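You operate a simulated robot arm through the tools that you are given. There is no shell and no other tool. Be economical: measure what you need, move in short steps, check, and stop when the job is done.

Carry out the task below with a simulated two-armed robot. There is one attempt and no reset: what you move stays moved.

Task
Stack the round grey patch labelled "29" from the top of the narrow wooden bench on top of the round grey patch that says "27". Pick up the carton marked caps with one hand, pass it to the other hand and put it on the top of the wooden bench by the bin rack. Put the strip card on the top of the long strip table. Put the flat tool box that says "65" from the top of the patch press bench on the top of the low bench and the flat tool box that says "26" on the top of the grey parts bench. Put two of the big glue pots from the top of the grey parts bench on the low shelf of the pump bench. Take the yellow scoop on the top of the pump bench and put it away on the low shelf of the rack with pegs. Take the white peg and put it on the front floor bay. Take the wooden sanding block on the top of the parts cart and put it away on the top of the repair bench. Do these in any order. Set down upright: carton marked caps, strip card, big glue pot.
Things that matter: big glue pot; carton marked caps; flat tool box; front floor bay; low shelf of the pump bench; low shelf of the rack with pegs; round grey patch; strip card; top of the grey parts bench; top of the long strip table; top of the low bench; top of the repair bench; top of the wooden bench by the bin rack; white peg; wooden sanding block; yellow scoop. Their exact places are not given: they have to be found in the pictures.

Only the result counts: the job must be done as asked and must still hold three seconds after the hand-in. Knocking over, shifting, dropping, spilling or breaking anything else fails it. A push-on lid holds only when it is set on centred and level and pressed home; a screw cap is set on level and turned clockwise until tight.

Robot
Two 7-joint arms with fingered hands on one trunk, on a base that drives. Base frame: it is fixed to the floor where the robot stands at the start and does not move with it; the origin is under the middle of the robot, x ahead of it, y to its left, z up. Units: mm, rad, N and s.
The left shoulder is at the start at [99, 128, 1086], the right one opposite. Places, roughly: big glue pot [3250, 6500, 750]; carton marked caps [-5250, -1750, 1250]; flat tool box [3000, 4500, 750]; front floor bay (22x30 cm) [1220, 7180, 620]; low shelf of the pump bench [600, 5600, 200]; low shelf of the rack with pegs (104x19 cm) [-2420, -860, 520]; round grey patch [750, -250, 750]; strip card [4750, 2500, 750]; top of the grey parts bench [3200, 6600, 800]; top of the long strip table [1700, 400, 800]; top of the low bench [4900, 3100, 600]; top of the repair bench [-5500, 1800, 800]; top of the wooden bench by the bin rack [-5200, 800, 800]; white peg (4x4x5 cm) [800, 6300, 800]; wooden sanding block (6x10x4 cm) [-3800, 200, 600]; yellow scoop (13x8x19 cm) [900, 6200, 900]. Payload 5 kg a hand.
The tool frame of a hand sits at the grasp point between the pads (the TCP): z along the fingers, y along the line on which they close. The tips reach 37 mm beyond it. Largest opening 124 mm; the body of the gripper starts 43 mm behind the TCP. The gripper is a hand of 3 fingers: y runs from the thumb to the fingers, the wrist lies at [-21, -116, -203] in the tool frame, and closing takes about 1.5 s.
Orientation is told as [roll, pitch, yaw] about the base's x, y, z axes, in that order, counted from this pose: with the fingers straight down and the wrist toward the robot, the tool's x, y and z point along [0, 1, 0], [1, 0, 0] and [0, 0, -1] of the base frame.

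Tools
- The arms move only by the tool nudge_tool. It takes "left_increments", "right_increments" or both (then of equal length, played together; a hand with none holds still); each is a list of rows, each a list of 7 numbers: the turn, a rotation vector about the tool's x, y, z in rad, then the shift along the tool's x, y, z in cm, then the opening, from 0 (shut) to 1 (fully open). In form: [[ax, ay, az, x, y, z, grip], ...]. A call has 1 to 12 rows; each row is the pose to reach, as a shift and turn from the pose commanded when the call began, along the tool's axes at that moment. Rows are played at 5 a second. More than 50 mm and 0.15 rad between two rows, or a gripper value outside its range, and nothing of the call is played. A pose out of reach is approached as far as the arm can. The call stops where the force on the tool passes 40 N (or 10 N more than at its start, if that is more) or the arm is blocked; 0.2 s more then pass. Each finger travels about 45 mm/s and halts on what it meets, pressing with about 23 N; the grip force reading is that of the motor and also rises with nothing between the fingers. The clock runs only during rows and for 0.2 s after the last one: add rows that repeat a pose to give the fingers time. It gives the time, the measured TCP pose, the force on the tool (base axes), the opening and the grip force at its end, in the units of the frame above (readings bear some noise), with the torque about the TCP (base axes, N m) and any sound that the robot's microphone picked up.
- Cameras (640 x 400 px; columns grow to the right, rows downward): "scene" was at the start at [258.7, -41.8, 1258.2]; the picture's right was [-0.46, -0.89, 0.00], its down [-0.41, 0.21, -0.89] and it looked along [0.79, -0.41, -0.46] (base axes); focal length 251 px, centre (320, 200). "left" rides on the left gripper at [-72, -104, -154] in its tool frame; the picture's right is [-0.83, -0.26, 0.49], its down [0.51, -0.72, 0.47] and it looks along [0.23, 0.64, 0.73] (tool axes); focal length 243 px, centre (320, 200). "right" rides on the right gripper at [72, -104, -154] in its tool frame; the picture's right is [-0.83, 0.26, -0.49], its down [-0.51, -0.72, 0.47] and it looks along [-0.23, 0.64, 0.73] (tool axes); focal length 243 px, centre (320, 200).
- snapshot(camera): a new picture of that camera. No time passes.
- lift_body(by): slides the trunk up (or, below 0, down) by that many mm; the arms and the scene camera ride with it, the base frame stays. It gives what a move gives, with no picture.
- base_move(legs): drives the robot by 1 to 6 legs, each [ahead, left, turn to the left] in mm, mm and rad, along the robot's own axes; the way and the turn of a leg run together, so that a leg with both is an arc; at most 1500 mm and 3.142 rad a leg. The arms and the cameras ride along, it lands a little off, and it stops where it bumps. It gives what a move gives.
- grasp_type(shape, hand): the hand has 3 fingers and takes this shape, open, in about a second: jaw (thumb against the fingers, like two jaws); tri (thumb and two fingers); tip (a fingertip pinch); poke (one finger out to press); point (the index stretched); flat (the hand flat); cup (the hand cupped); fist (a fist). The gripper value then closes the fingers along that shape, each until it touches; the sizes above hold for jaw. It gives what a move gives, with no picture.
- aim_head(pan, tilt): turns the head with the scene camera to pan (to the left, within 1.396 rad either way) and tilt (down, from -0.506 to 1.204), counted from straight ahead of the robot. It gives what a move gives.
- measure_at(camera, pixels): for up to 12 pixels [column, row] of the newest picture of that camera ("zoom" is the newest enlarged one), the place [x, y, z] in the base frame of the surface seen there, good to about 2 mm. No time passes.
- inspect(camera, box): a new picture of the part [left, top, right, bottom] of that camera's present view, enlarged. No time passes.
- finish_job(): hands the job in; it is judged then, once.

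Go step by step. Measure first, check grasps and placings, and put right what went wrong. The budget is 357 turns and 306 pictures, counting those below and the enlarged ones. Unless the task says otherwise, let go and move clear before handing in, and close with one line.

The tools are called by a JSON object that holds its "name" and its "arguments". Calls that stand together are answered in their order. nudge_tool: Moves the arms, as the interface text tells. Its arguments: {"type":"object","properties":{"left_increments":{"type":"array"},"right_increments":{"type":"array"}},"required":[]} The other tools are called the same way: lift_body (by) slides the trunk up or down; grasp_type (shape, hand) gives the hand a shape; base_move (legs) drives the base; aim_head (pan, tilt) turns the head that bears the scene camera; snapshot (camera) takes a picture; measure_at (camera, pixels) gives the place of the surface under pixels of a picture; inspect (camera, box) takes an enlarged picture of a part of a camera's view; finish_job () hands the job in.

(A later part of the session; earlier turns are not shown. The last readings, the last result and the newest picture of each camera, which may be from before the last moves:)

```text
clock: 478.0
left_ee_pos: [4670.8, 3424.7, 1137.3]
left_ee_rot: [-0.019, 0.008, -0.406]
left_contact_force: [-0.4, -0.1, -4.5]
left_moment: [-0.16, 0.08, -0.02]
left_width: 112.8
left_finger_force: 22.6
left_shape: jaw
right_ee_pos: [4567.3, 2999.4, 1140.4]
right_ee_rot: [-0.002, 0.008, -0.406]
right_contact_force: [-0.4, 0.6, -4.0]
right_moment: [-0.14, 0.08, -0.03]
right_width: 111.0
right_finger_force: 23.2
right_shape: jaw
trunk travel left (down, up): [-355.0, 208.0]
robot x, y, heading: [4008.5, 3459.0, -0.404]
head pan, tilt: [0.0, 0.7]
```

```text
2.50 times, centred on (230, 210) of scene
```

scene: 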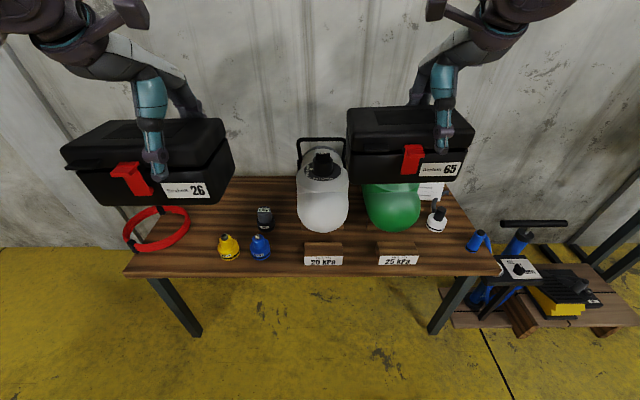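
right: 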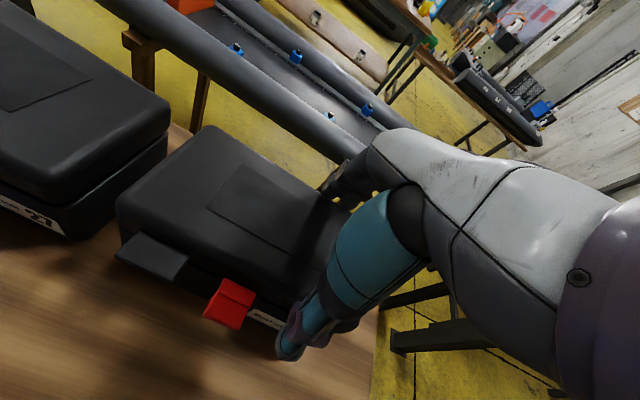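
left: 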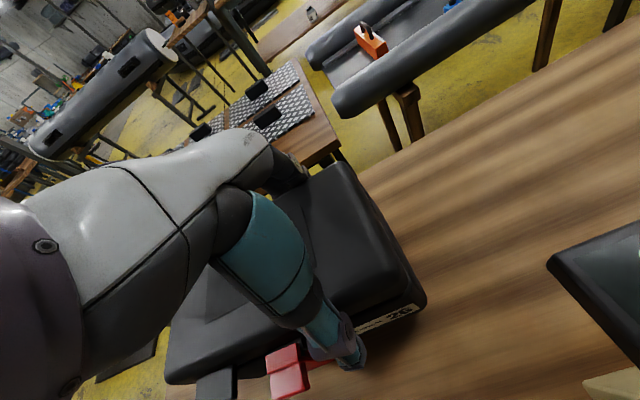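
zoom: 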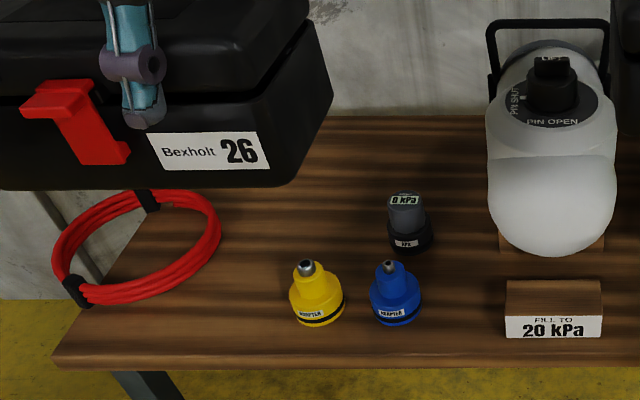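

Free space on the low bench is behind the black valve and left of the white float, centred near n=3525, l=4930. I'll shift left and forward, and lower the trunk a bit.

{"name": "base_move", "arguments": {"legs": [[0, 350, 0.023], [330, 0, 0]]}}

{"name": "lift_body", "arguments": {"by": -100}}

{"name": "snapshot", "arguments": {"camera": "scene"}}

```text
clock: 483.4
left_ee_pos: [5107.6, 3644.6, 1139.2]
left_ee_rot: [-0.021, 0.005, -0.383]
left_contact_force: [-0.8, 0.0, -4.7]
left_moment: [-0.16, 0.07, 0.01]
left_width: 112.8
left_finger_force: 22.8
left_shape: jaw
right_ee_pos: [5012.5, 3215.5, 1141.5]
right_ee_rot: [-0.004, 0.009, -0.384]
right_contact_force: [-0.8, 0.0, -4.2]
right_moment: [-0.14, 0.05, -0.01]
right_width: 111.3
right_finger_force: 23.2
right_shape: jaw
trunk travel left (down, up): [-355.0, 208.0]
robot x, y, heading: [4446.1, 3663.5, -0.386]
head pan, tilt: [0.0, 0.7]
```

```text
clock: 484.8
left_ee_pos: [5109.6, 3644.1, 1038.9]
left_ee_rot: [-0.016, 0.004, -0.385]
left_contact_force: [-0.9, 0.3, -4.8]
left_moment: [-0.16, 0.03, -0.01]
left_width: 112.8
left_finger_force: 23.3
left_shape: jaw
right_ee_pos: [5014.1, 3216.1, 1040.1]
right_ee_rot: [-0.002, 0.008, -0.384]
right_contact_force: [0.5, -0.1, -3.7]
right_moment: [-0.13, 0.03, 0.03]
right_width: 111.3
right_finger_force: 22.8
right_shape: jaw
trunk travel left (down, up): [-255.0, 308.0]
robot x, y, heading: [4447.2, 3664.9, -0.389]
head pan, tilt: [0.0, 0.7]
```

```text
146 pictures are left
```

scene: 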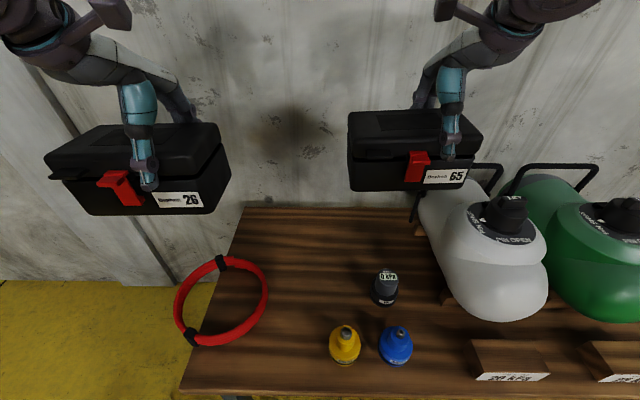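

{"name": "measure_at", "arguments": {"camera": "scene", "pixels": [[260, 215], [400, 213], [330, 260], [386, 275], [390, 300], [265, 280], [345, 345], [425, 235], [415, 205], [330, 215], [268, 300]]}}

```text
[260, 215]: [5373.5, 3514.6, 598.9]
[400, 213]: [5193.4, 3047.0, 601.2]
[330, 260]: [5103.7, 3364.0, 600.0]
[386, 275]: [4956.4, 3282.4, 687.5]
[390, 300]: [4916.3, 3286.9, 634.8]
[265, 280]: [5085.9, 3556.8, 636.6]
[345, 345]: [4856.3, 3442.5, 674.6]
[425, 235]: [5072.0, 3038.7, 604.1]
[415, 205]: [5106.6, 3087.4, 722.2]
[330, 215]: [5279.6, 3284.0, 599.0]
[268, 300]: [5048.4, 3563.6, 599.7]
```

{"name": "nudge_tool", "arguments": {"right_increments": [[0, 0, 0, 3.1, 2.9, 0, 0], [0, 0, 0, 6.2, 5.8, 0, 0], [0, 0, 0, 9.3, 8.6, 0, 0], [0, 0, 0, 9.3, 8.6, 4.5, 0], [0, 0, 0, 9.3, 8.6, 9, 0], [0, 0, 0, 9.3, 8.6, 13.5, 0], [0, 0, 0, 9.3, 8.6, 18, 0], [0, 0, 0, 9.3, 8.6, 22.5, 0], [0, 0, 0, 9.3, 8.6, 27, 0], [0, 0, 0, 9.3, 8.6, 30, 0], [0, 0, 0, 9.3, 8.6, 30, 0]]}}

{"name": "snapshot", "arguments": {"camera": "scene"}}

{"name": "snapshot", "arguments": {"camera": "right"}}

```text
clock: 487.2
left_ee_pos: [5108.6, 3643.2, 1039.0]
left_ee_rot: [-0.02, 0.004, -0.384]
left_contact_force: [0.5, 0.7, -4.4]
left_moment: [-0.2, 0.04, -0.02]
left_width: 113.1
left_finger_force: 23.0
left_shape: jaw
right_ee_pos: [5127.6, 3269.5, 736.9]
right_ee_rot: [-0.003, 0.008, -0.385]
right_contact_force: [-0.6, -0.6, -3.3]
right_moment: [-0.16, 0.02, -0.02]
right_width: 111.2
right_finger_force: 23.0
right_shape: jaw
trunk travel left (down, up): [-255.0, 308.0]
robot x, y, heading: [4444.1, 3663.4, -0.393]
head pan, tilt: [0.0, 0.7]
```

```text
145 pictures are left
```

scene: 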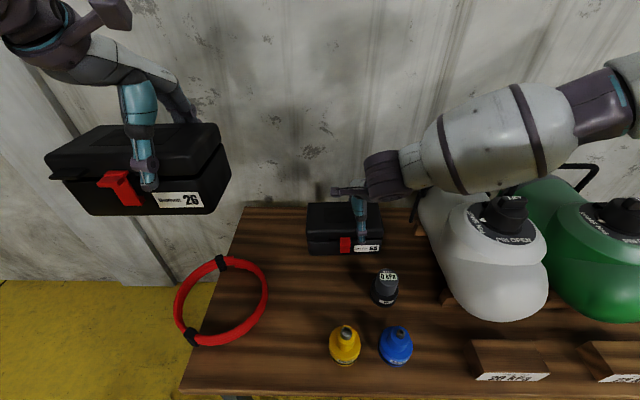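

```text
144 pictures are left
```

right: 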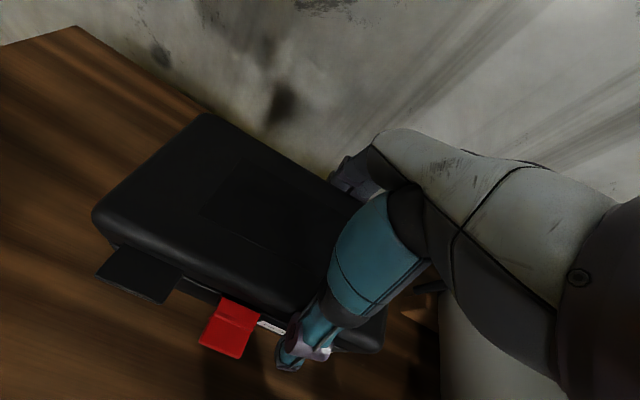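

{"name": "measure_at", "arguments": {"camera": "scene", "pixels": [[505, 203], [440, 185], [480, 190], [420, 170], [530, 175], [310, 235], [345, 215], [383, 235]]}}

{"name": "nudge_tool", "arguments": {"right_increments": [[0, 0, 0, 0, 0, 1.2, 0], [0, 0, 0, 0, 0, 2.2, 0], [0, 0, 0, 0, 0, 2.8, 0], [0, 0, 0, 0, 0, 3.2, 0]]}}

```text
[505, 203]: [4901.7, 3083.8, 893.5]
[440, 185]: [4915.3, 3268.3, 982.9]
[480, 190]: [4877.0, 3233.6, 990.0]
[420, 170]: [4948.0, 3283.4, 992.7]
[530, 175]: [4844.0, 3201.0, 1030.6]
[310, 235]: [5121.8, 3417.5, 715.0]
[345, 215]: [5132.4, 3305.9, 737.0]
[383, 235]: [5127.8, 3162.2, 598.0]
```

```text
clock: 488.2
left_ee_pos: [5107.9, 3644.3, 1040.0]
left_ee_rot: [-0.019, 0.003, -0.383]
left_contact_force: [0.0, 0.3, -4.0]
left_moment: [-0.16, 0.03, 0.01]
left_width: 112.9
left_finger_force: 23.2
left_shape: jaw
right_ee_pos: [5125.4, 3271.4, 710.1]
right_ee_rot: [-0.002, 0.006, -0.384]
right_contact_force: [-0.3, -3.0, 13.0]
right_moment: [0.53, 0.72, -0.03]
right_width: 111.2
right_finger_force: 23.2
right_shape: jaw
trunk travel left (down, up): [-255.0, 308.0]
robot x, y, heading: [4440.9, 3663.4, -0.384]
head pan, tilt: [0.0, 0.7]
```

Box 65 touches the bench (13 N up). I'll open and rise.

{"name": "nudge_tool", "arguments": {"right_increments": [[0, 0, 0, 0, 0, 0, 0.95], [0, 0, 0, 0, 0, 0, 1], [0, 0, 0, 0, 0, 0, 1], [0, 0, 0, 0, 0, -1.5, 1], [0, 0, 0, 0, 0, -4, 1], [0, 0, 0, 0, 0, -8, 1], [0, 0, 0, 0, 0, -12.5, 1], [0, 0, 0, 0, 0, -17, 1], [0, 0, 0, 0, 0, -21.5, 1], [0, 0, 0, 0, 0, -26, 1], [0, 0, 0, -4, -3, -28, 1], [0, 0, 0, -8, -6, -29, 1]]}}

{"name": "snapshot", "arguments": {"camera": "scene"}}

```text
refused: row 11 steps farther than a row can; nothing moved
```

```text
143 pictures are left
```

scene: 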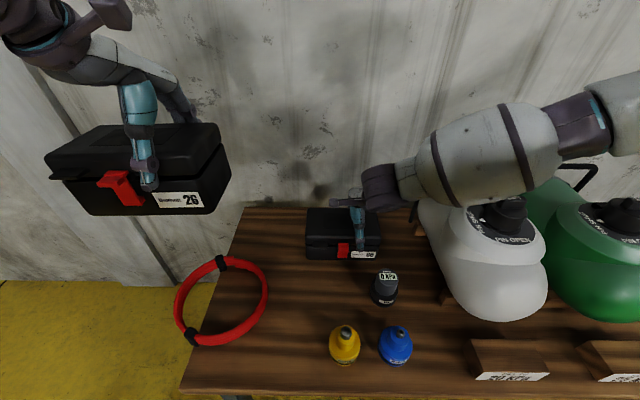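

{"name": "nudge_tool", "arguments": {"right_increments": [[0, 0, 0, 0, 0, 0, 0.95], [0, 0, 0, 0, 0, 0, 1], [0, 0, 0, 0, 0, 0, 1], [0, 0, 0, 0, 0, -1.5, 1], [0, 0, 0, 0, 0, -4, 1], [0, 0, 0, 0, 0, -8, 1], [0, 0, 0, 0, 0, -12.5, 1], [0, 0, 0, 0, 0, -17, 1], [0, 0, 0, 0, 0, -21.5, 1], [0, 0, 0, 0, 0, -26, 1], [0, 0, 0, -3, -2, -28, 1], [0, 0, 0, -6, -4, -29, 1]]}}

{"name": "snapshot", "arguments": {"camera": "scene"}}

```text
clock: 490.8
left_ee_pos: [5105.5, 3644.2, 1039.7]
left_ee_rot: [-0.018, 0.004, -0.383]
left_contact_force: [-0.6, -0.5, -3.7]
left_moment: [-0.17, 0.06, 0.0]
left_width: 112.8
left_finger_force: 23.0
left_shape: jaw
right_ee_pos: [5067.0, 3231.3, 998.6]
right_ee_rot: [-0.002, 0.008, -0.384]
right_contact_force: [0.3, 0.9, -0.4]
right_moment: [0.02, -0.03, 0.0]
right_width: 124.1
right_finger_force: 0.1
right_shape: jaw
trunk travel left (down, up): [-255.0, 308.0]
robot x, y, heading: [4445.1, 3662.8, -0.387]
head pan, tilt: [0.0, 0.7]
```

```text
142 pictures are left
```

scene: 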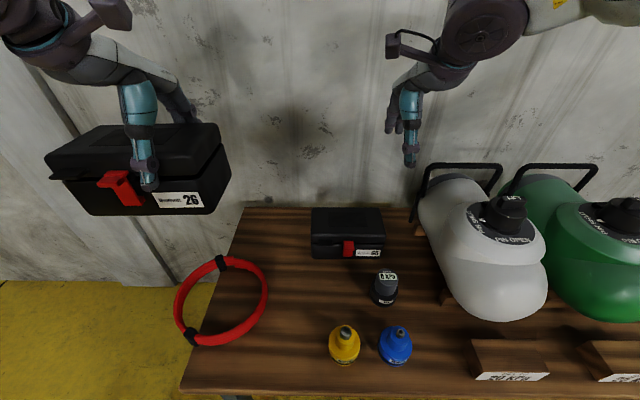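

Box 65 sits on the low bench. Next is the strip card at the bench's right end, so I'll raise the trunk a little and slide right.

{"name": "lift_body", "arguments": {"by": 100}}

{"name": "base_move", "arguments": {"legs": [[-60, 0, 0], [0, -710, 0]]}}

{"name": "snapshot", "arguments": {"camera": "scene"}}

```text
clock: 492.1
left_ee_pos: [5108.8, 3643.2, 1136.7]
left_ee_rot: [-0.019, 0.006, -0.383]
left_contact_force: [-0.5, 0.0, -4.2]
left_moment: [-0.15, 0.09, -0.02]
left_width: 112.7
left_finger_force: 22.5
left_shape: jaw
right_ee_pos: [5067.8, 3229.9, 1096.2]
right_ee_rot: [-0.004, 0.01, -0.382]
right_contact_force: [1.0, 0.6, -1.1]
right_moment: [-0.03, 0.0, -0.02]
right_width: 124.2
right_finger_force: 0.1
right_shape: jaw
trunk travel left (down, up): [-355.0, 208.0]
robot x, y, heading: [4444.7, 3664.3, -0.391]
head pan, tilt: [0.0, 0.7]
```

```text
clock: 499.4
left_ee_pos: [4781.2, 3003.5, 1138.3]
left_ee_rot: [-0.019, 0.004, -0.392]
left_contact_force: [0.9, -0.2, -4.3]
left_moment: [-0.14, 0.06, 0.01]
left_width: 112.7
left_finger_force: 23.4
left_shape: jaw
right_ee_pos: [4736.5, 2589.1, 1098.3]
right_ee_rot: [-0.003, 0.01, -0.391]
right_contact_force: [-0.2, 0.0, -0.1]
right_moment: [-0.03, -0.02, -0.02]
right_width: 123.9
right_finger_force: 0.1
right_shape: jaw
trunk travel left (down, up): [-355.0, 208.0]
robot x, y, heading: [4119.3, 3027.1, -0.391]
head pan, tilt: [0.0, 0.7]
```

```text
141 pictures are left
```

scene: 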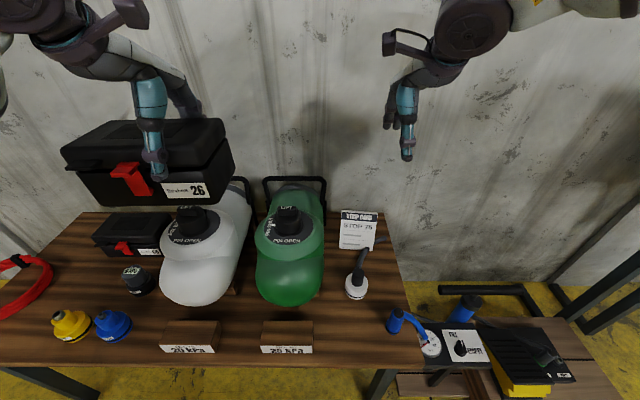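

{"name": "inspect", "arguments": {"camera": "scene", "box": [310, 190, 430, 310]}}

{"name": "measure_at", "arguments": {"camera": "scene", "pixels": [[343, 213], [376, 214], [358, 225], [340, 247], [371, 250], [372, 241], [385, 238], [356, 285], [360, 262], [320, 215], [318, 182]]}}

{"name": "snapshot", "arguments": {"camera": "right"}}

```text
3.33 times, centred on (370, 250) of scene
```

zoom: 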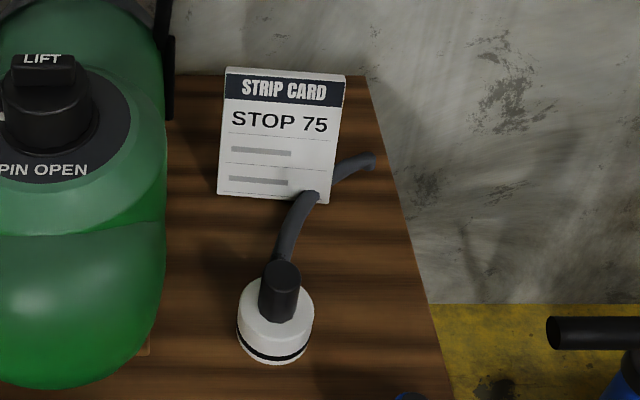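

```text
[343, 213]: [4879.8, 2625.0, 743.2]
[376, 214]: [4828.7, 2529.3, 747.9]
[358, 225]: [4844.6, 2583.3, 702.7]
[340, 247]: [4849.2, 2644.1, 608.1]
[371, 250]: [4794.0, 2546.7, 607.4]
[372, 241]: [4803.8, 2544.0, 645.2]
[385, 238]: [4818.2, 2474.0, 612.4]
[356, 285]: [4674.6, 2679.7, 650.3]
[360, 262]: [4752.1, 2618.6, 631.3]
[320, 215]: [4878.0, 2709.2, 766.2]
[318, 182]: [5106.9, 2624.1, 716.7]
```

```text
139 pictures are left
```

right: 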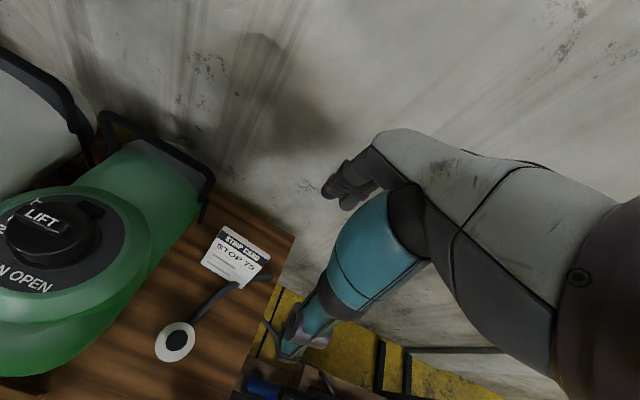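

The strip card is about 108 mm wide, leans back 15°, and its top centre is at (4854,2577,746). I'll bring the right hand over it, tilted 15°, with the jaws across its thickness.

{"name": "nudge_tool", "arguments": {"right_increments": [[0.08, 0, 0.03, 0.8, 3.4, 2, 0.5], [0.16, 0, 0.06, 1.6, 6.8, 4, 0.5], [0.26, 0, 0.098, 2.5, 10.3, 6, 0.5], [0.26, 0, 0.098, 3.3, 13.7, 8, 0.5], [0.26, 0, 0.098, 3.3, 13.7, 12.5, 0.5], [0.26, 0, 0.098, 3.3, 13.7, 17, 0.5], [0.26, 0, 0.098, 3.3, 13.7, 21, 0.5], [0.26, 0, 0.098, 3.3, 13.7, 25, 0.5], [0.26, 0, 0.098, 3.3, 13.7, 25, 0.5]]}}

{"name": "snapshot", "arguments": {"camera": "right"}}

{"name": "inspect", "arguments": {"camera": "scene", "box": [300, 130, 460, 270]}}

```text
clock: 501.4
left_ee_pos: [4781.1, 3001.7, 1138.7]
left_ee_rot: [-0.018, 0.007, -0.393]
left_contact_force: [-0.5, 0.3, -4.3]
left_moment: [-0.16, 0.03, -0.01]
left_width: 112.9
left_finger_force: 22.7
left_shape: jaw
right_ee_pos: [4873.4, 2566.5, 849.6]
right_ee_rot: [-0.017, 0.268, -0.492]
right_contact_force: [-1.1, -1.0, 0.6]
right_moment: [-0.04, 0.01, 0.0]
right_width: 62.2
right_finger_force: 0.1
right_shape: jaw
trunk travel left (down, up): [-355.0, 208.0]
robot x, y, heading: [4113.2, 3027.9, -0.39]
head pan, tilt: [0.0, 0.7]
```

```text
138 pictures are left
```

right: 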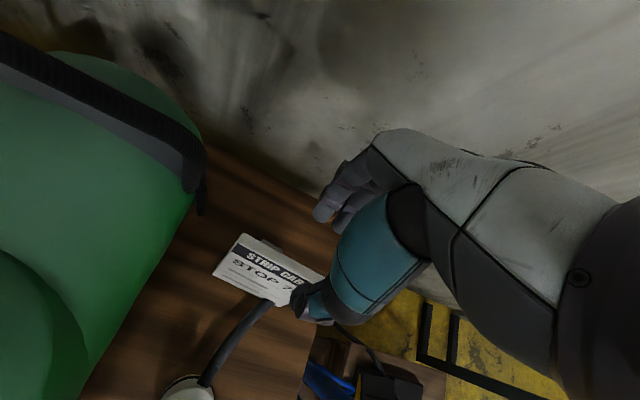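

```text
2.86 times, centred on (380, 200) of scene
```

zoom: 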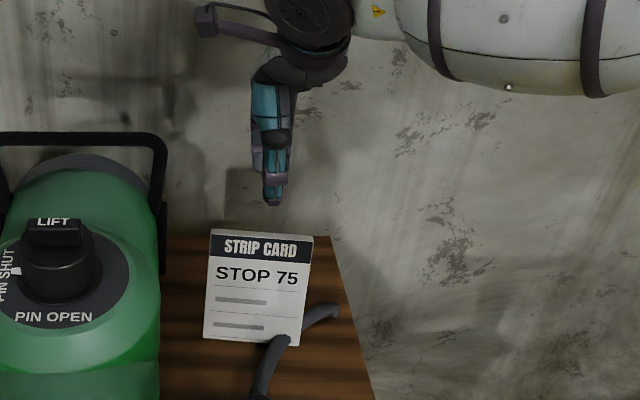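

{"name": "measure_at", "arguments": {"camera": "right", "pixels": [[245, 235], [320, 272], [282, 252], [280, 258], [265, 275]]}}

{"name": "measure_at", "arguments": {"camera": "zoom", "pixels": [[215, 232], [310, 238], [262, 232], [260, 246], [272, 200], [258, 170]]}}

```text
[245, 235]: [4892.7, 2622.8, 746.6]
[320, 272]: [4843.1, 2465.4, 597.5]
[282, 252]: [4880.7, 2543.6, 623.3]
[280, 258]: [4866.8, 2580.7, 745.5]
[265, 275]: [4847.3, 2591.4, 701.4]
```

```text
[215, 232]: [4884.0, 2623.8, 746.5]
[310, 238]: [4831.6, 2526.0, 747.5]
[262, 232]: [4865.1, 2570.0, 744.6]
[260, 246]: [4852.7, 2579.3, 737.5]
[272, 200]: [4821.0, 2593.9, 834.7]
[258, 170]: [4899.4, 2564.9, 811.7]
```

{"name": "nudge_tool", "arguments": {"right_increments": [[0, 0, 0, 0, 1.1, 3, 0.5], [0, 0, 0, 0, 1.1, 6.5, 0.5], [0, 0, 0, 0, 1.1, 9.8, 0.5], [0, 0, 0, 0, 1.1, 9.8, 0.5]]}}

{"name": "inspect", "arguments": {"camera": "right", "box": [180, 160, 420, 340]}}

```text
clock: 502.4
left_ee_pos: [4781.5, 3004.2, 1139.1]
left_ee_rot: [-0.018, 0.004, -0.394]
left_contact_force: [0.0, -1.2, -3.8]
left_moment: [-0.2, 0.05, 0.03]
left_width: 112.7
left_finger_force: 22.6
left_shape: jaw
right_ee_pos: [4860.7, 2575.0, 748.3]
right_ee_rot: [-0.018, 0.267, -0.492]
right_contact_force: [-0.2, -0.4, 0.6]
right_moment: [0.02, -0.02, -0.02]
right_width: 62.3
right_finger_force: 0.2
right_shape: jaw
trunk travel left (down, up): [-355.0, 208.0]
robot x, y, heading: [4118.2, 3029.9, -0.39]
head pan, tilt: [0.0, 0.7]
```

```text
2.22 times, centred on (300, 250) of right
```

zoom: 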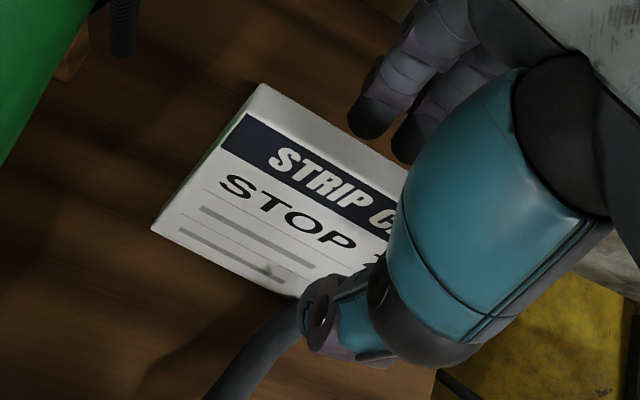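

{"name": "nudge_tool", "arguments": {"right_increments": [[0, 0, 0, 0, 0, 0, 0.3], [0, 0, 0, 0, 0, 0, 0.1], [0, 0, 0, 0, 0, 0, 0], [0, 0, 0, 0, 0, 0, 0], [0, 0, 0, 0, 0, 0, 0], [0, 0, 0, 0, 0, 0, 0]]}}

{"name": "nudge_tool", "arguments": {"right_increments": [[0, 0, 0, 0, -0.4, -1.5, 0], [0, 0, 0, 0, -1, -4, 0]]}}

{"name": "inspect", "arguments": {"camera": "scene", "box": [300, 130, 460, 310]}}

```text
clock: 503.8
left_ee_pos: [4780.4, 3001.9, 1138.0]
left_ee_rot: [-0.019, 0.006, -0.393]
left_contact_force: [-0.3, 0.2, -4.4]
left_moment: [-0.17, 0.07, -0.01]
left_width: 113.1
left_finger_force: 22.6
left_shape: jaw
right_ee_pos: [4859.9, 2573.9, 749.4]
right_ee_rot: [-0.018, 0.268, -0.493]
right_contact_force: [0.0, 0.7, 0.1]
right_moment: [0.0, 0.01, 0.0]
right_width: 9.7
right_finger_force: 23.0
right_shape: jaw
trunk travel left (down, up): [-355.0, 208.0]
robot x, y, heading: [4119.2, 3028.7, -0.397]
head pan, tilt: [0.0, 0.7]
```

```text
clock: 504.4
left_ee_pos: [4780.1, 3003.2, 1140.1]
left_ee_rot: [-0.019, 0.006, -0.39]
left_contact_force: [-0.5, 1.2, -3.8]
left_moment: [-0.19, 0.05, -0.01]
left_width: 113.0
left_finger_force: 22.7
left_shape: jaw
right_ee_pos: [4859.2, 2573.8, 789.8]
right_ee_rot: [-0.017, 0.266, -0.491]
right_contact_force: [-0.8, -0.1, -1.1]
right_moment: [-0.01, -0.03, -0.01]
right_width: 9.8
right_finger_force: 22.9
right_shape: jaw
trunk travel left (down, up): [-355.0, 208.0]
robot x, y, heading: [4116.2, 3027.6, -0.392]
head pan, tilt: [0.0, 0.7]
```

```text
2.22 times, centred on (380, 220) of scene
```

zoom: 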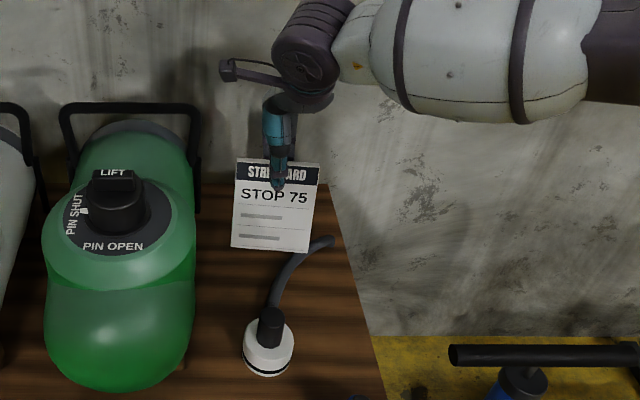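

The card is held. I'll lift it straight up and bring it in.

{"name": "nudge_tool", "arguments": {"right_increments": [[0, 0, 0, 0, -1.2, -4.4, 0], [0, 0, 0, 0, -2.4, -8.8, 0], [0, 0, 0, 0, -3.6, -13.2, 0], [0, 0, 0, 0, -4.8, -17.6, 0], [0, 0, 0, 0, -6, -22, 0], [0, 0, 0, 0, -7.2, -26.4, 0], [0, 0, 0, -2, -10.5, -27, 0], [0, 0, 0, -4, -14, -26, 0], [0, 0, 0, -6, -17.5, -25, 0], [0, 0, 0, -6, -21, -24, 0]]}}

{"name": "snapshot", "arguments": {"camera": "scene"}}

```text
clock: 506.6
left_ee_pos: [4779.5, 3002.9, 1140.2]
left_ee_rot: [-0.02, 0.003, -0.391]
left_contact_force: [-0.4, 0.0, -3.7]
left_moment: [-0.19, 0.08, 0.03]
left_width: 112.8
left_finger_force: 23.1
left_shape: jaw
right_ee_pos: [4713.0, 2588.8, 1080.1]
right_ee_rot: [-0.018, 0.268, -0.493]
right_contact_force: [-0.7, 0.4, -0.6]
right_moment: [-0.01, -0.01, -0.02]
right_width: 9.9
right_finger_force: 22.8
right_shape: jaw
trunk travel left (down, up): [-355.0, 208.0]
robot x, y, heading: [4117.9, 3024.8, -0.393]
head pan, tilt: [0.0, 0.7]
```

```text
134 pictures are left
```

scene: 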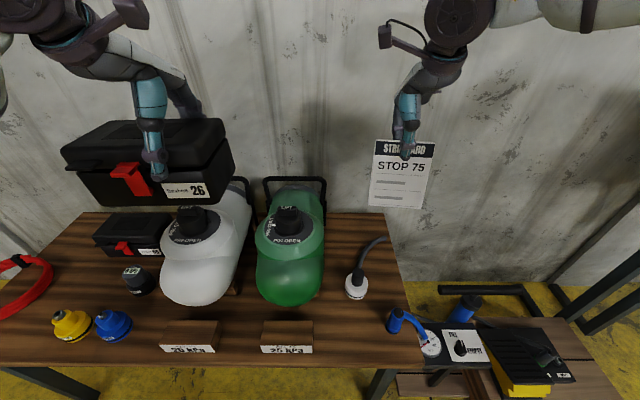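

Now to the long strip table's east side with the card and box 26.

{"name": "base_move", "arguments": {"legs": [[-400, 0, 0], [0, 0, -1.48], [1500, 0, 0], [830, 0, 0], [0, 0, -1.7]]}}

{"name": "snapshot", "arguments": {"camera": "scene"}}

```text
clock: 527.7
left_ee_pos: [2297.5, 1105.6, 1137.6]
left_ee_rot: [-0.019, 0.005, 2.7]
left_contact_force: [0.0, -0.6, -3.7]
left_moment: [0.18, -0.07, -0.02]
left_width: 112.8
left_finger_force: 22.8
left_shape: jaw
right_ee_pos: [2382.3, 1515.6, 1079.1]
right_ee_rot: [-0.017, 0.268, 2.603]
right_contact_force: [-0.5, 0.1, -0.3]
right_moment: [0.01, 0.0, 0.0]
right_width: 9.3
right_finger_force: 23.1
right_shape: jaw
trunk travel left (down, up): [-355.0, 208.0]
robot x, y, heading: [2961.9, 1054.2, 2.697]
head pan, tilt: [0.0, 0.7]
```

```text
133 pictures are left
```

scene: 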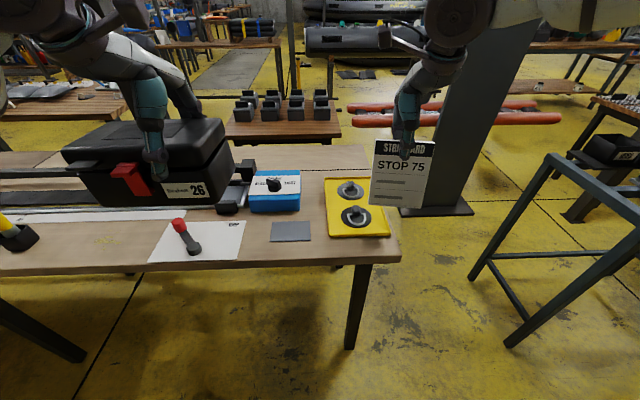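

{"name": "measure_at", "arguments": {"camera": "scene", "pixels": [[100, 245], [60, 250], [140, 228], [165, 222], [150, 260], [40, 232], [120, 268], [330, 160], [260, 160], [350, 172], [300, 150], [390, 258]]}}

{"name": "aim_head", "arguments": {"pan": 0.5, "tilt": 0.7}}

{"name": "snapshot", "arguments": {"camera": "scene"}}

```text
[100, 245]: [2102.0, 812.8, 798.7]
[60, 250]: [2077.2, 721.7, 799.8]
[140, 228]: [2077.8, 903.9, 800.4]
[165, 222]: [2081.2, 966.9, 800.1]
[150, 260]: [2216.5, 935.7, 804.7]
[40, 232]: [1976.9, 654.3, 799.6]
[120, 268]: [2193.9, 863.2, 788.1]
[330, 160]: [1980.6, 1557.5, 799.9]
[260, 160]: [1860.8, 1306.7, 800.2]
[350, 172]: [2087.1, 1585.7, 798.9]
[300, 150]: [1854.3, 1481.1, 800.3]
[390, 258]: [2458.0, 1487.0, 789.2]
```

```text
clock: 528.6
left_ee_pos: [2296.9, 1105.2, 1137.9]
left_ee_rot: [-0.02, 0.007, 2.701]
left_contact_force: [0.1, 0.4, -3.9]
left_moment: [0.18, -0.06, -0.03]
left_width: 112.7
left_finger_force: 23.0
left_shape: jaw
right_ee_pos: [2381.6, 1516.5, 1079.9]
right_ee_rot: [-0.016, 0.269, 2.601]
right_contact_force: [0.4, -0.3, -0.5]
right_moment: [0.04, -0.01, 0.0]
right_width: 9.5
right_finger_force: 22.8
right_shape: jaw
trunk travel left (down, up): [-355.0, 208.0]
robot x, y, heading: [2960.5, 1047.8, 2.699]
head pan, tilt: [0.499, 0.7]
```

```text
132 pictures are left
```

scene: 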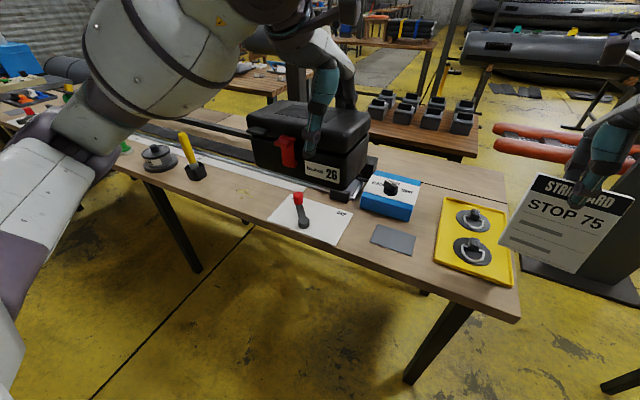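

{"name": "measure_at", "arguments": {"camera": "scene", "pixels": [[215, 172], [240, 180], [205, 180], [193, 168], [268, 220], [285, 195], [240, 200], [255, 218], [225, 213], [262, 188]]}}

```text
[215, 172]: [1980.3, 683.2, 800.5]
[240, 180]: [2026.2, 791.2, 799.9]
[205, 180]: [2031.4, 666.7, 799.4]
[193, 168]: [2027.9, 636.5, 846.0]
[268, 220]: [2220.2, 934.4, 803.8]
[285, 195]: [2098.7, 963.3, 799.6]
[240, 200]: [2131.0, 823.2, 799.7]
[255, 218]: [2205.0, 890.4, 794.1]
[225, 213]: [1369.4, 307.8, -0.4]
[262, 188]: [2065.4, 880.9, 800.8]
```

There's a free patch of the strip table between the yellow marker and the white sheet, around (2089,811). I'll slide left 750 mm.

{"name": "base_move", "arguments": {"legs": [[0, 750, 0]]}}

{"name": "aim_head", "arguments": {"pan": -0.2, "tilt": 0.75}}

{"name": "snapshot", "arguments": {"camera": "scene"}}

```text
clock: 535.6
left_ee_pos: [1977.0, 439.2, 1138.7]
left_ee_rot: [-0.017, 0.005, 2.693]
left_contact_force: [0.6, 0.4, -4.4]
left_moment: [0.17, -0.07, -0.01]
left_width: 112.7
left_finger_force: 23.7
left_shape: jaw
right_ee_pos: [2066.0, 849.7, 1079.3]
right_ee_rot: [-0.018, 0.269, 2.592]
right_contact_force: [0.9, 0.9, -0.9]
right_moment: [-0.03, 0.0, -0.02]
right_width: 9.7
right_finger_force: 22.9
right_shape: jaw
trunk travel left (down, up): [-355.0, 208.0]
robot x, y, heading: [2637.0, 377.7, 2.692]
head pan, tilt: [0.499, 0.7]
```

```text
clock: 536.7
left_ee_pos: [1978.4, 438.4, 1139.2]
left_ee_rot: [-0.019, 0.005, 2.695]
left_contact_force: [-0.7, 0.2, -4.0]
left_moment: [0.2, -0.06, -0.04]
left_width: 112.6
left_finger_force: 23.3
left_shape: jaw
right_ee_pos: [2065.3, 848.1, 1079.8]
right_ee_rot: [-0.018, 0.271, 2.594]
right_contact_force: [-0.4, -1.3, -1.6]
right_moment: [0.05, 0.05, -0.05]
right_width: 9.4
right_finger_force: 23.1
right_shape: jaw
trunk travel left (down, up): [-355.0, 208.0]
robot x, y, heading: [2639.9, 376.5, 2.688]
head pan, tilt: [-0.201, 0.75]
```

```text
131 pictures are left
```

scene: 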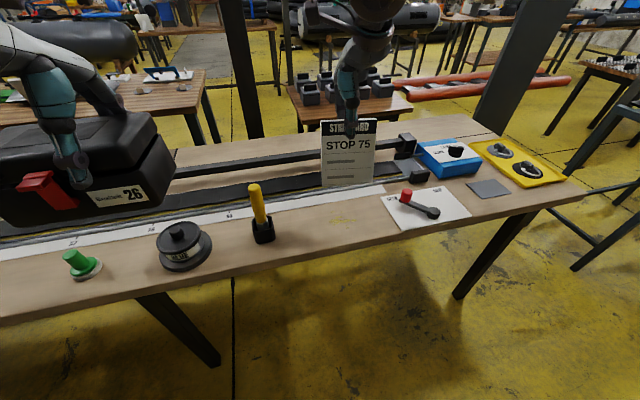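

{"name": "nudge_tool", "arguments": {"right_increments": [[0, -0.005, -0.05, 1.0, -1.9, 0.5, 0], [0, -0.011, -0.106, 1.9, -3.8, 1.05, 0], [0, -0.011, -0.106, 1.9, -2.8, 4.7, 0], [0, -0.011, -0.106, 1.9, -1.8, 8.4, 0], [0, -0.011, -0.106, 1.9, -0.78, 12.1, 0], [0, -0.011, -0.106, 1.9, -0.78, 12.1, 0]]}}

{"name": "inspect", "arguments": {"camera": "scene", "box": [230, 90, 450, 270]}}

{"name": "measure_at", "arguments": {"camera": "zoom", "pixels": [[320, 200]]}}

```text
clock: 538.1
left_ee_pos: [1977.8, 438.1, 1139.3]
left_ee_rot: [-0.018, 0.006, 2.694]
left_contact_force: [1.1, -0.2, -3.7]
left_moment: [0.18, -0.05, -0.03]
left_width: 112.8
left_finger_force: 22.8
left_shape: jaw
right_ee_pos: [2090.8, 814.1, 965.2]
right_ee_rot: [0.001, 0.27, 2.704]
right_contact_force: [0.4, 0.0, -1.0]
right_moment: [0.01, 0.02, 0.02]
right_width: 9.3
right_finger_force: 22.7
right_shape: jaw
trunk travel left (down, up): [-355.0, 208.0]
robot x, y, heading: [2635.7, 378.5, 2.691]
head pan, tilt: [-0.201, 0.75]
```

```text
2.22 times, centred on (340, 180) of scene
```

zoom: 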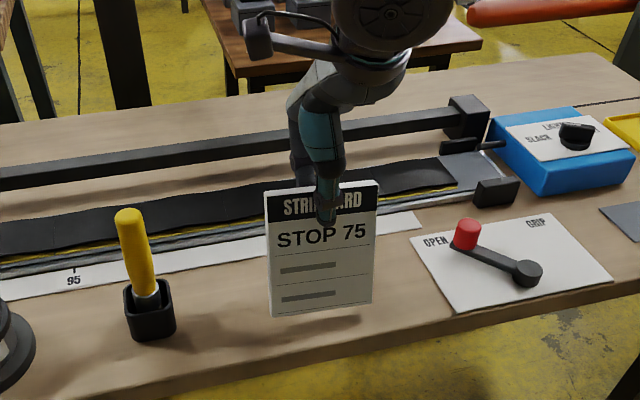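

```text
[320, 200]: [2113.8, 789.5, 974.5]
```

{"name": "measure_at", "arguments": {"camera": "zoom", "pixels": [[400, 232], [262, 258], [410, 222], [258, 275], [272, 305], [370, 300], [320, 312], [270, 200], [375, 185]]}}

```text
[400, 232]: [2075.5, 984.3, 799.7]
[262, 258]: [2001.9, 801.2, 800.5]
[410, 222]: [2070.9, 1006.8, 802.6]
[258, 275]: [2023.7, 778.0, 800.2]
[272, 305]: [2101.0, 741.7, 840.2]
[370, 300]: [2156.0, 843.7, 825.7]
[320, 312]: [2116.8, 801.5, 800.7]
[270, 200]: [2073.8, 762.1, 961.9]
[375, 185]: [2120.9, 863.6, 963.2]
```

{"name": "nudge_tool", "arguments": {"right_increments": [[0, 0, 0, 0, 0.26, 0.96, 0], [0, 0, 0, 0, 0.37, 1.35, 0], [0, 0, 0, 0, 0.45, 1.64, 0], [0, 0, 0, 0, 0.5, 1.83, 0], [0, 0, 0, 0, 0.55, 2.0, 0]]}}

{"name": "inspect", "arguments": {"camera": "scene", "box": [270, 110, 430, 250]}}

```text
clock: 539.3
left_ee_pos: [1979.3, 437.5, 1140.5]
left_ee_rot: [-0.019, 0.005, 2.695]
left_contact_force: [-0.3, 0.2, -3.1]
left_moment: [0.18, -0.06, 0.03]
left_width: 112.5
left_finger_force: 23.1
left_shape: jaw
right_ee_pos: [2091.0, 812.6, 947.4]
right_ee_rot: [0.0, 0.265, 2.706]
right_contact_force: [1.7, -2.2, 18.5]
right_moment: [-0.12, -0.19, -0.03]
right_width: 10.2
right_finger_force: 22.7
right_shape: jaw
trunk travel left (down, up): [-355.0, 208.0]
robot x, y, heading: [2639.3, 380.7, 2.694]
head pan, tilt: [-0.201, 0.75]
```

```text
2.86 times, centred on (350, 180) of scene
```

zoom: 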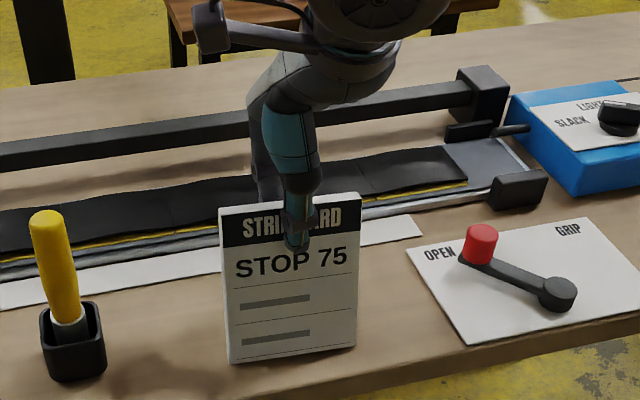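

The card stands on the table (18 N). I'll open and withdraw along the card's plane.

{"name": "nudge_tool", "arguments": {"right_increments": [[0, 0, 0, 0, 0, -0.15, 0.1], [0, 0, 0, 0, 0, -0.15, 0.25], [0, 0, 0, 0, 0, -0.15, 0.4], [0, 0, 0, 0, 0, -0.15, 0.4], [0, 0, 0, 0, 0, -3, 0.4], [0, 0, 0, 0, 0, -7, 0.4], [0, 0, 0, 0, 0, -11.5, 0.4], [0, 0, 0, 0, 0, -16, 0.4]]}}

{"name": "inspect", "arguments": {"camera": "scene", "box": [230, 90, 450, 270]}}

```text
clock: 541.1
left_ee_pos: [1978.2, 437.7, 1138.1]
left_ee_rot: [-0.019, 0.005, 2.695]
left_contact_force: [0.3, -0.6, -3.2]
left_moment: [0.23, -0.08, -0.01]
left_width: 112.6
left_finger_force: 23.2
left_shape: jaw
right_ee_pos: [2053.0, 832.8, 1098.2]
right_ee_rot: [0.0, 0.269, 2.703]
right_contact_force: [1.3, -0.6, 0.6]
right_moment: [0.01, 0.0, 0.0]
right_width: 48.9
right_finger_force: 0.0
right_shape: jaw
trunk travel left (down, up): [-355.0, 208.0]
robot x, y, heading: [2636.9, 378.1, 2.691]
head pan, tilt: [-0.201, 0.75]
```

```text
2.22 times, centred on (340, 180) of scene
```

zoom: 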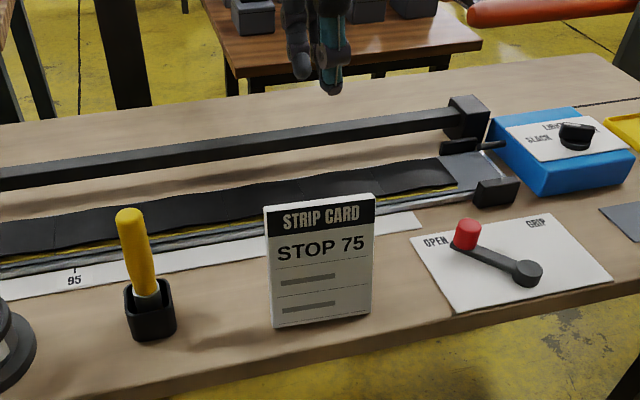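

The strip card stands upright on the long strip table. Now I carry box 26 around to the grey bench, levelling the right hand and raising the trunk first.

{"name": "nudge_tool", "arguments": {"right_increments": [[-0.09, 0, 0, -2, -2, -1, 0.5], [-0.18, 0, 0, -4, -4, -2, 0.5], [-0.268, 0, 0, -6, -6, -3, 0.5], [-0.268, 0, 0, -8, -10, -3, 0.5]]}}

{"name": "lift_body", "arguments": {"by": 120}}

{"name": "base_move", "arguments": {"legs": [[0, 0, 1.602], [1500, 0, 0], [1500, 0, 0], [768, 0, 0], [0, 0, -0.682]]}}

```text
clock: 542.1
left_ee_pos: [1981.1, 439.2, 1140.6]
left_ee_rot: [-0.019, 0.002, 2.696]
left_contact_force: [1.0, -0.1, -3.3]
left_moment: [0.17, -0.08, 0.03]
left_width: 112.6
left_finger_force: 22.3
left_shape: jaw
right_ee_pos: [2167.6, 869.2, 1153.6]
right_ee_rot: [0.001, 0.001, 2.704]
right_contact_force: [0.8, -0.1, 0.0]
right_moment: [0.0, 0.03, -0.04]
right_width: 61.8
right_finger_force: 0.1
right_shape: jaw
trunk travel left (down, up): [-355.0, 208.0]
robot x, y, heading: [2634.9, 378.8, 2.695]
head pan, tilt: [-0.201, 0.75]
```

```text
clock: 543.6
left_ee_pos: [1976.4, 437.6, 1256.8]
left_ee_rot: [-0.017, 0.01, 2.696]
left_contact_force: [0.2, 0.5, -4.5]
left_moment: [0.17, -0.06, 0.03]
left_width: 112.7
left_finger_force: 23.0
left_shape: jaw
right_ee_pos: [2165.2, 866.8, 1272.6]
right_ee_rot: [0.001, 0.003, 2.702]
right_contact_force: [-0.5, 0.2, -0.1]
right_moment: [-0.01, 0.02, -0.03]
right_width: 61.9
right_finger_force: 0.1
right_shape: jaw
trunk travel left (down, up): [-475.0, 88.0]
robot x, y, heading: [2635.9, 377.4, 2.694]
head pan, tilt: [-0.201, 0.75]
```

```text
clock: 567.5
left_ee_pos: [798.6, -3602.1, 1259.4]
left_ee_rot: [-0.02, 0.007, -2.668]
left_contact_force: [0.0, -0.2, -4.1]
left_moment: [0.16, 0.08, -0.03]
left_width: 112.5
left_finger_force: 22.7
left_shape: jaw
right_ee_pos: [572.1, -3193.4, 1273.8]
right_ee_rot: [0.0, 0.002, -2.658]
right_contact_force: [0.3, 0.4, 0.0]
right_moment: [0.02, -0.01, -0.03]
right_width: 61.6
right_finger_force: 0.0
right_shape: jaw
trunk travel left (down, up): [-475.0, 88.0]
robot x, y, heading: [1247.4, -3109.4, -2.671]
head pan, tilt: [-0.201, 0.75]
```

{"name": "base_move", "arguments": {"legs": [[0, 0, -0.13], [1005, 0, 0], [0, 0, -0.776], [800, 0, 0], [777, 0, 0], [0, 0, -1.096]]}}

```text
clock: 573.3
left_ee_pos: [-195.7, -3858.1, 1261.6]
left_ee_rot: [-0.015, 0.005, -2.802]
left_contact_force: [8.4, 15.1, -1.5]
left_moment: [-0.12, -0.06, 1.51]
left_width: 110.8
left_finger_force: 23.2
left_shape: jaw
right_ee_pos: [-366.0, -3424.0, 1275.8]
right_ee_rot: [0.007, -0.004, -2.793]
right_contact_force: [0.2, -0.7, -0.7]
right_moment: [0.02, 0.02, 0.01]
right_width: 61.8
right_finger_force: 0.0
right_shape: jaw
trunk travel left (down, up): [-475.0, 88.0]
robot x, y, heading: [307.0, -3441.3, -2.811]
head pan, tilt: [-0.201, 0.75]
stopped in leg 2: the robot was blocked; the commanded pose is now the measured one
```

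The held box brushed the door. I'll back up, turn away from it, and check the grip.

{"name": "base_move", "arguments": {"legs": [[-140, 0, 0], [0, 0, -0.8]]}}

{"name": "aim_head", "arguments": {"pan": 0.1, "tilt": 0.6}}

{"name": "snapshot", "arguments": {"camera": "scene"}}

```text
clock: 576.7
left_ee_pos: [-219.3, -3335.8, 1259.1]
left_ee_rot: [-0.018, 0.007, 2.698]
left_contact_force: [0.0, 0.3, -4.9]
left_moment: [0.19, -0.06, -0.01]
left_width: 111.9
left_finger_force: 23.0
left_shape: jaw
right_ee_pos: [-34.2, -2907.6, 1274.1]
right_ee_rot: [0.0, 0.001, 2.707]
right_contact_force: [0.3, 0.0, -0.5]
right_moment: [0.02, 0.0, 0.01]
right_width: 62.0
right_finger_force: 0.1
right_shape: jaw
trunk travel left (down, up): [-475.0, 88.0]
robot x, y, heading: [444.3, -3398.1, 2.693]
head pan, tilt: [-0.201, 0.75]
```

```text
clock: 577.5
left_ee_pos: [-220.3, -3336.9, 1258.2]
left_ee_rot: [-0.019, 0.008, 2.698]
left_contact_force: [0.0, 0.6, -4.1]
left_moment: [0.18, -0.07, 0.04]
left_width: 111.8
left_finger_force: 23.3
left_shape: jaw
right_ee_pos: [-34.3, -2906.8, 1272.9]
right_ee_rot: [0.001, 0.002, 2.706]
right_contact_force: [-0.7, 0.0, 0.9]
right_moment: [-0.01, 0.0, 0.03]
right_width: 61.8
right_finger_force: 0.1
right_shape: jaw
trunk travel left (down, up): [-475.0, 88.0]
robot x, y, heading: [439.7, -3395.8, 2.69]
head pan, tilt: [0.099, 0.6]
```

```text
127 pictures are left
```

scene: 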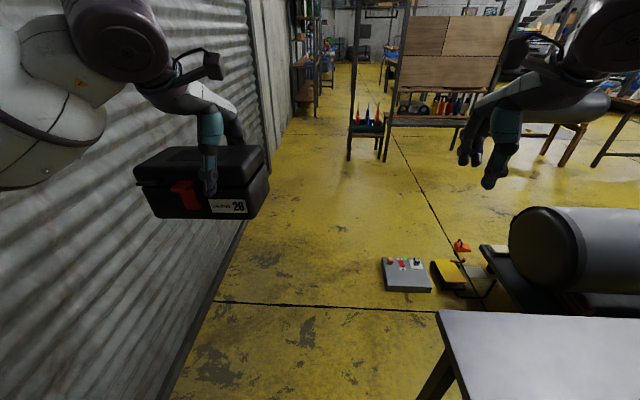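

{"name": "base_move", "arguments": {"legs": [[0, 0, 0.07], [850, 0, 0], [836, 0, 0], [0, 0, -1.15], [1280, 0, 0], [0, 0, -0.307]]}}

{"name": "snapshot", "arguments": {"camera": "scene"}}

```text
clock: 596.6
left_ee_pos: [-1146.3, -767.5, 1257.4]
left_ee_rot: [-0.017, 0.01, 1.265]
left_contact_force: [-0.4, 0.2, -3.8]
left_moment: [-0.06, -0.18, 0.0]
left_width: 111.9
left_finger_force: 22.5
left_shape: jaw
right_ee_pos: [-695.6, -894.3, 1274.2]
right_ee_rot: [0.0, 0.003, 1.274]
right_contact_force: [0.7, -0.7, -0.4]
right_moment: [-0.02, -0.01, 0.0]
right_width: 61.6
right_finger_force: 0.1
right_shape: jaw
trunk travel left (down, up): [-475.0, 88.0]
robot x, y, heading: [-1115.7, -1433.0, 1.263]
head pan, tilt: [0.099, 0.6]
```

```text
126 pictures are left
```

scene: 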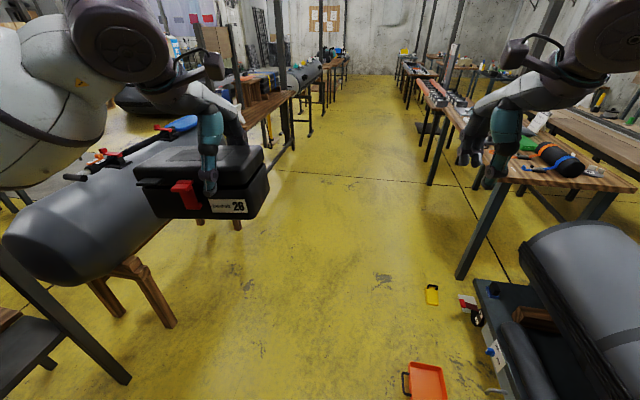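

{"name": "base_move", "arguments": {"legs": [[1396, 0, 0], [0, 0, -0.247], [1500, 0, 0], [126, 0, 0.227], [1498, 0, 0]]}}

```text
clock: 619.3
left_ee_pos: [629.7, 3362.5, 1259.1]
left_ee_rot: [-0.019, 0.01, 1.233]
left_contact_force: [0.0, -0.8, -4.1]
left_moment: [-0.06, -0.2, 0.01]
left_width: 111.6
left_finger_force: 23.2
left_shape: jaw
right_ee_pos: [1076.9, 3221.9, 1273.0]
right_ee_rot: [0.002, -0.001, 1.243]
right_contact_force: [0.2, 1.1, 0.0]
right_moment: [0.01, 0.03, -0.01]
right_width: 62.0
right_finger_force: 0.0
right_shape: jaw
trunk travel left (down, up): [-475.0, 88.0]
robot x, y, heading: [644.4, 2699.7, 1.232]
head pan, tilt: [0.099, 0.6]
```

{"name": "base_move", "arguments": {"legs": [[0, 0, -0.061], [1000, 0, 0], [954, 0, 0.035], [1000, 0, 0], [820, 0, 0], [0, 0, -1.59]]}}

{"name": "snapshot", "arguments": {"camera": "scene"}}

```text
clock: 642.2
left_ee_pos: [2797.1, 6156.8, 1257.4]
left_ee_rot: [-0.019, 0.008, -0.416]
left_contact_force: [-0.1, -0.2, -3.4]
left_moment: [-0.14, 0.07, 0.01]
left_width: 112.0
left_finger_force: 23.0
left_shape: jaw
right_ee_pos: [2623.4, 5721.2, 1272.7]
right_ee_rot: [0.001, 0.002, -0.407]
right_contact_force: [0.8, -1.0, 1.5]
right_moment: [-0.03, -0.01, 0.0]
right_width: 61.8
right_finger_force: 0.1
right_shape: jaw
trunk travel left (down, up): [-475.0, 88.0]
robot x, y, heading: [2133.6, 6195.4, -0.418]
head pan, tilt: [0.099, 0.6]
```

```text
125 pictures are left
```

scene: 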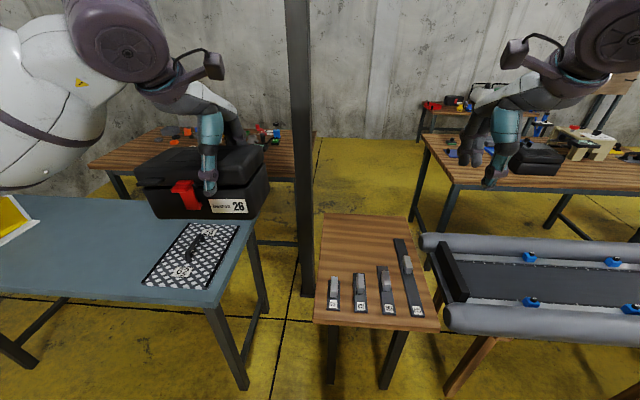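

{"name": "base_move", "arguments": {"legs": [[0, 717, 0.02]]}}

{"name": "lift_body", "arguments": {"by": -120}}

{"name": "snapshot", "arguments": {"camera": "scene"}}

```text
clock: 649.0
left_ee_pos: [3085.1, 6836.6, 1259.3]
left_ee_rot: [-0.017, 0.009, -0.396]
left_contact_force: [-0.3, 0.1, -3.7]
left_moment: [-0.16, 0.08, -0.04]
left_width: 111.7
left_finger_force: 22.7
left_shape: jaw
right_ee_pos: [2920.2, 6398.3, 1272.2]
right_ee_rot: [0.003, 0.001, -0.384]
right_contact_force: [-0.3, 0.4, -0.6]
right_moment: [0.01, 0.01, 0.01]
right_width: 61.8
right_finger_force: 0.0
right_shape: jaw
trunk travel left (down, up): [-475.0, 88.0]
robot x, y, heading: [2425.1, 6862.4, -0.389]
head pan, tilt: [0.099, 0.6]
```

```text
clock: 650.5
left_ee_pos: [3084.3, 6837.0, 1138.9]
left_ee_rot: [-0.019, 0.007, -0.394]
left_contact_force: [0.4, -0.4, -3.8]
left_moment: [-0.14, 0.07, -0.01]
left_width: 112.0
left_finger_force: 23.2
left_shape: jaw
right_ee_pos: [2919.6, 6398.3, 1154.5]
right_ee_rot: [0.001, 0.0, -0.384]
right_contact_force: [-1.0, 1.6, 0.7]
right_moment: [0.01, -0.01, -0.03]
right_width: 61.8
right_finger_force: 0.1
right_shape: jaw
trunk travel left (down, up): [-355.0, 208.0]
robot x, y, heading: [2425.6, 6862.3, -0.391]
head pan, tilt: [0.099, 0.6]
```

```text
124 pictures are left
```

scene: 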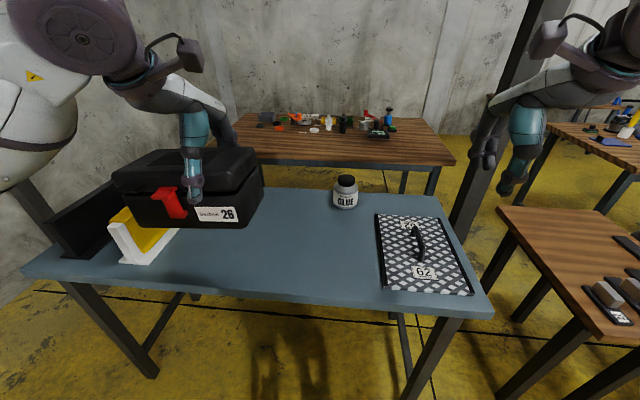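

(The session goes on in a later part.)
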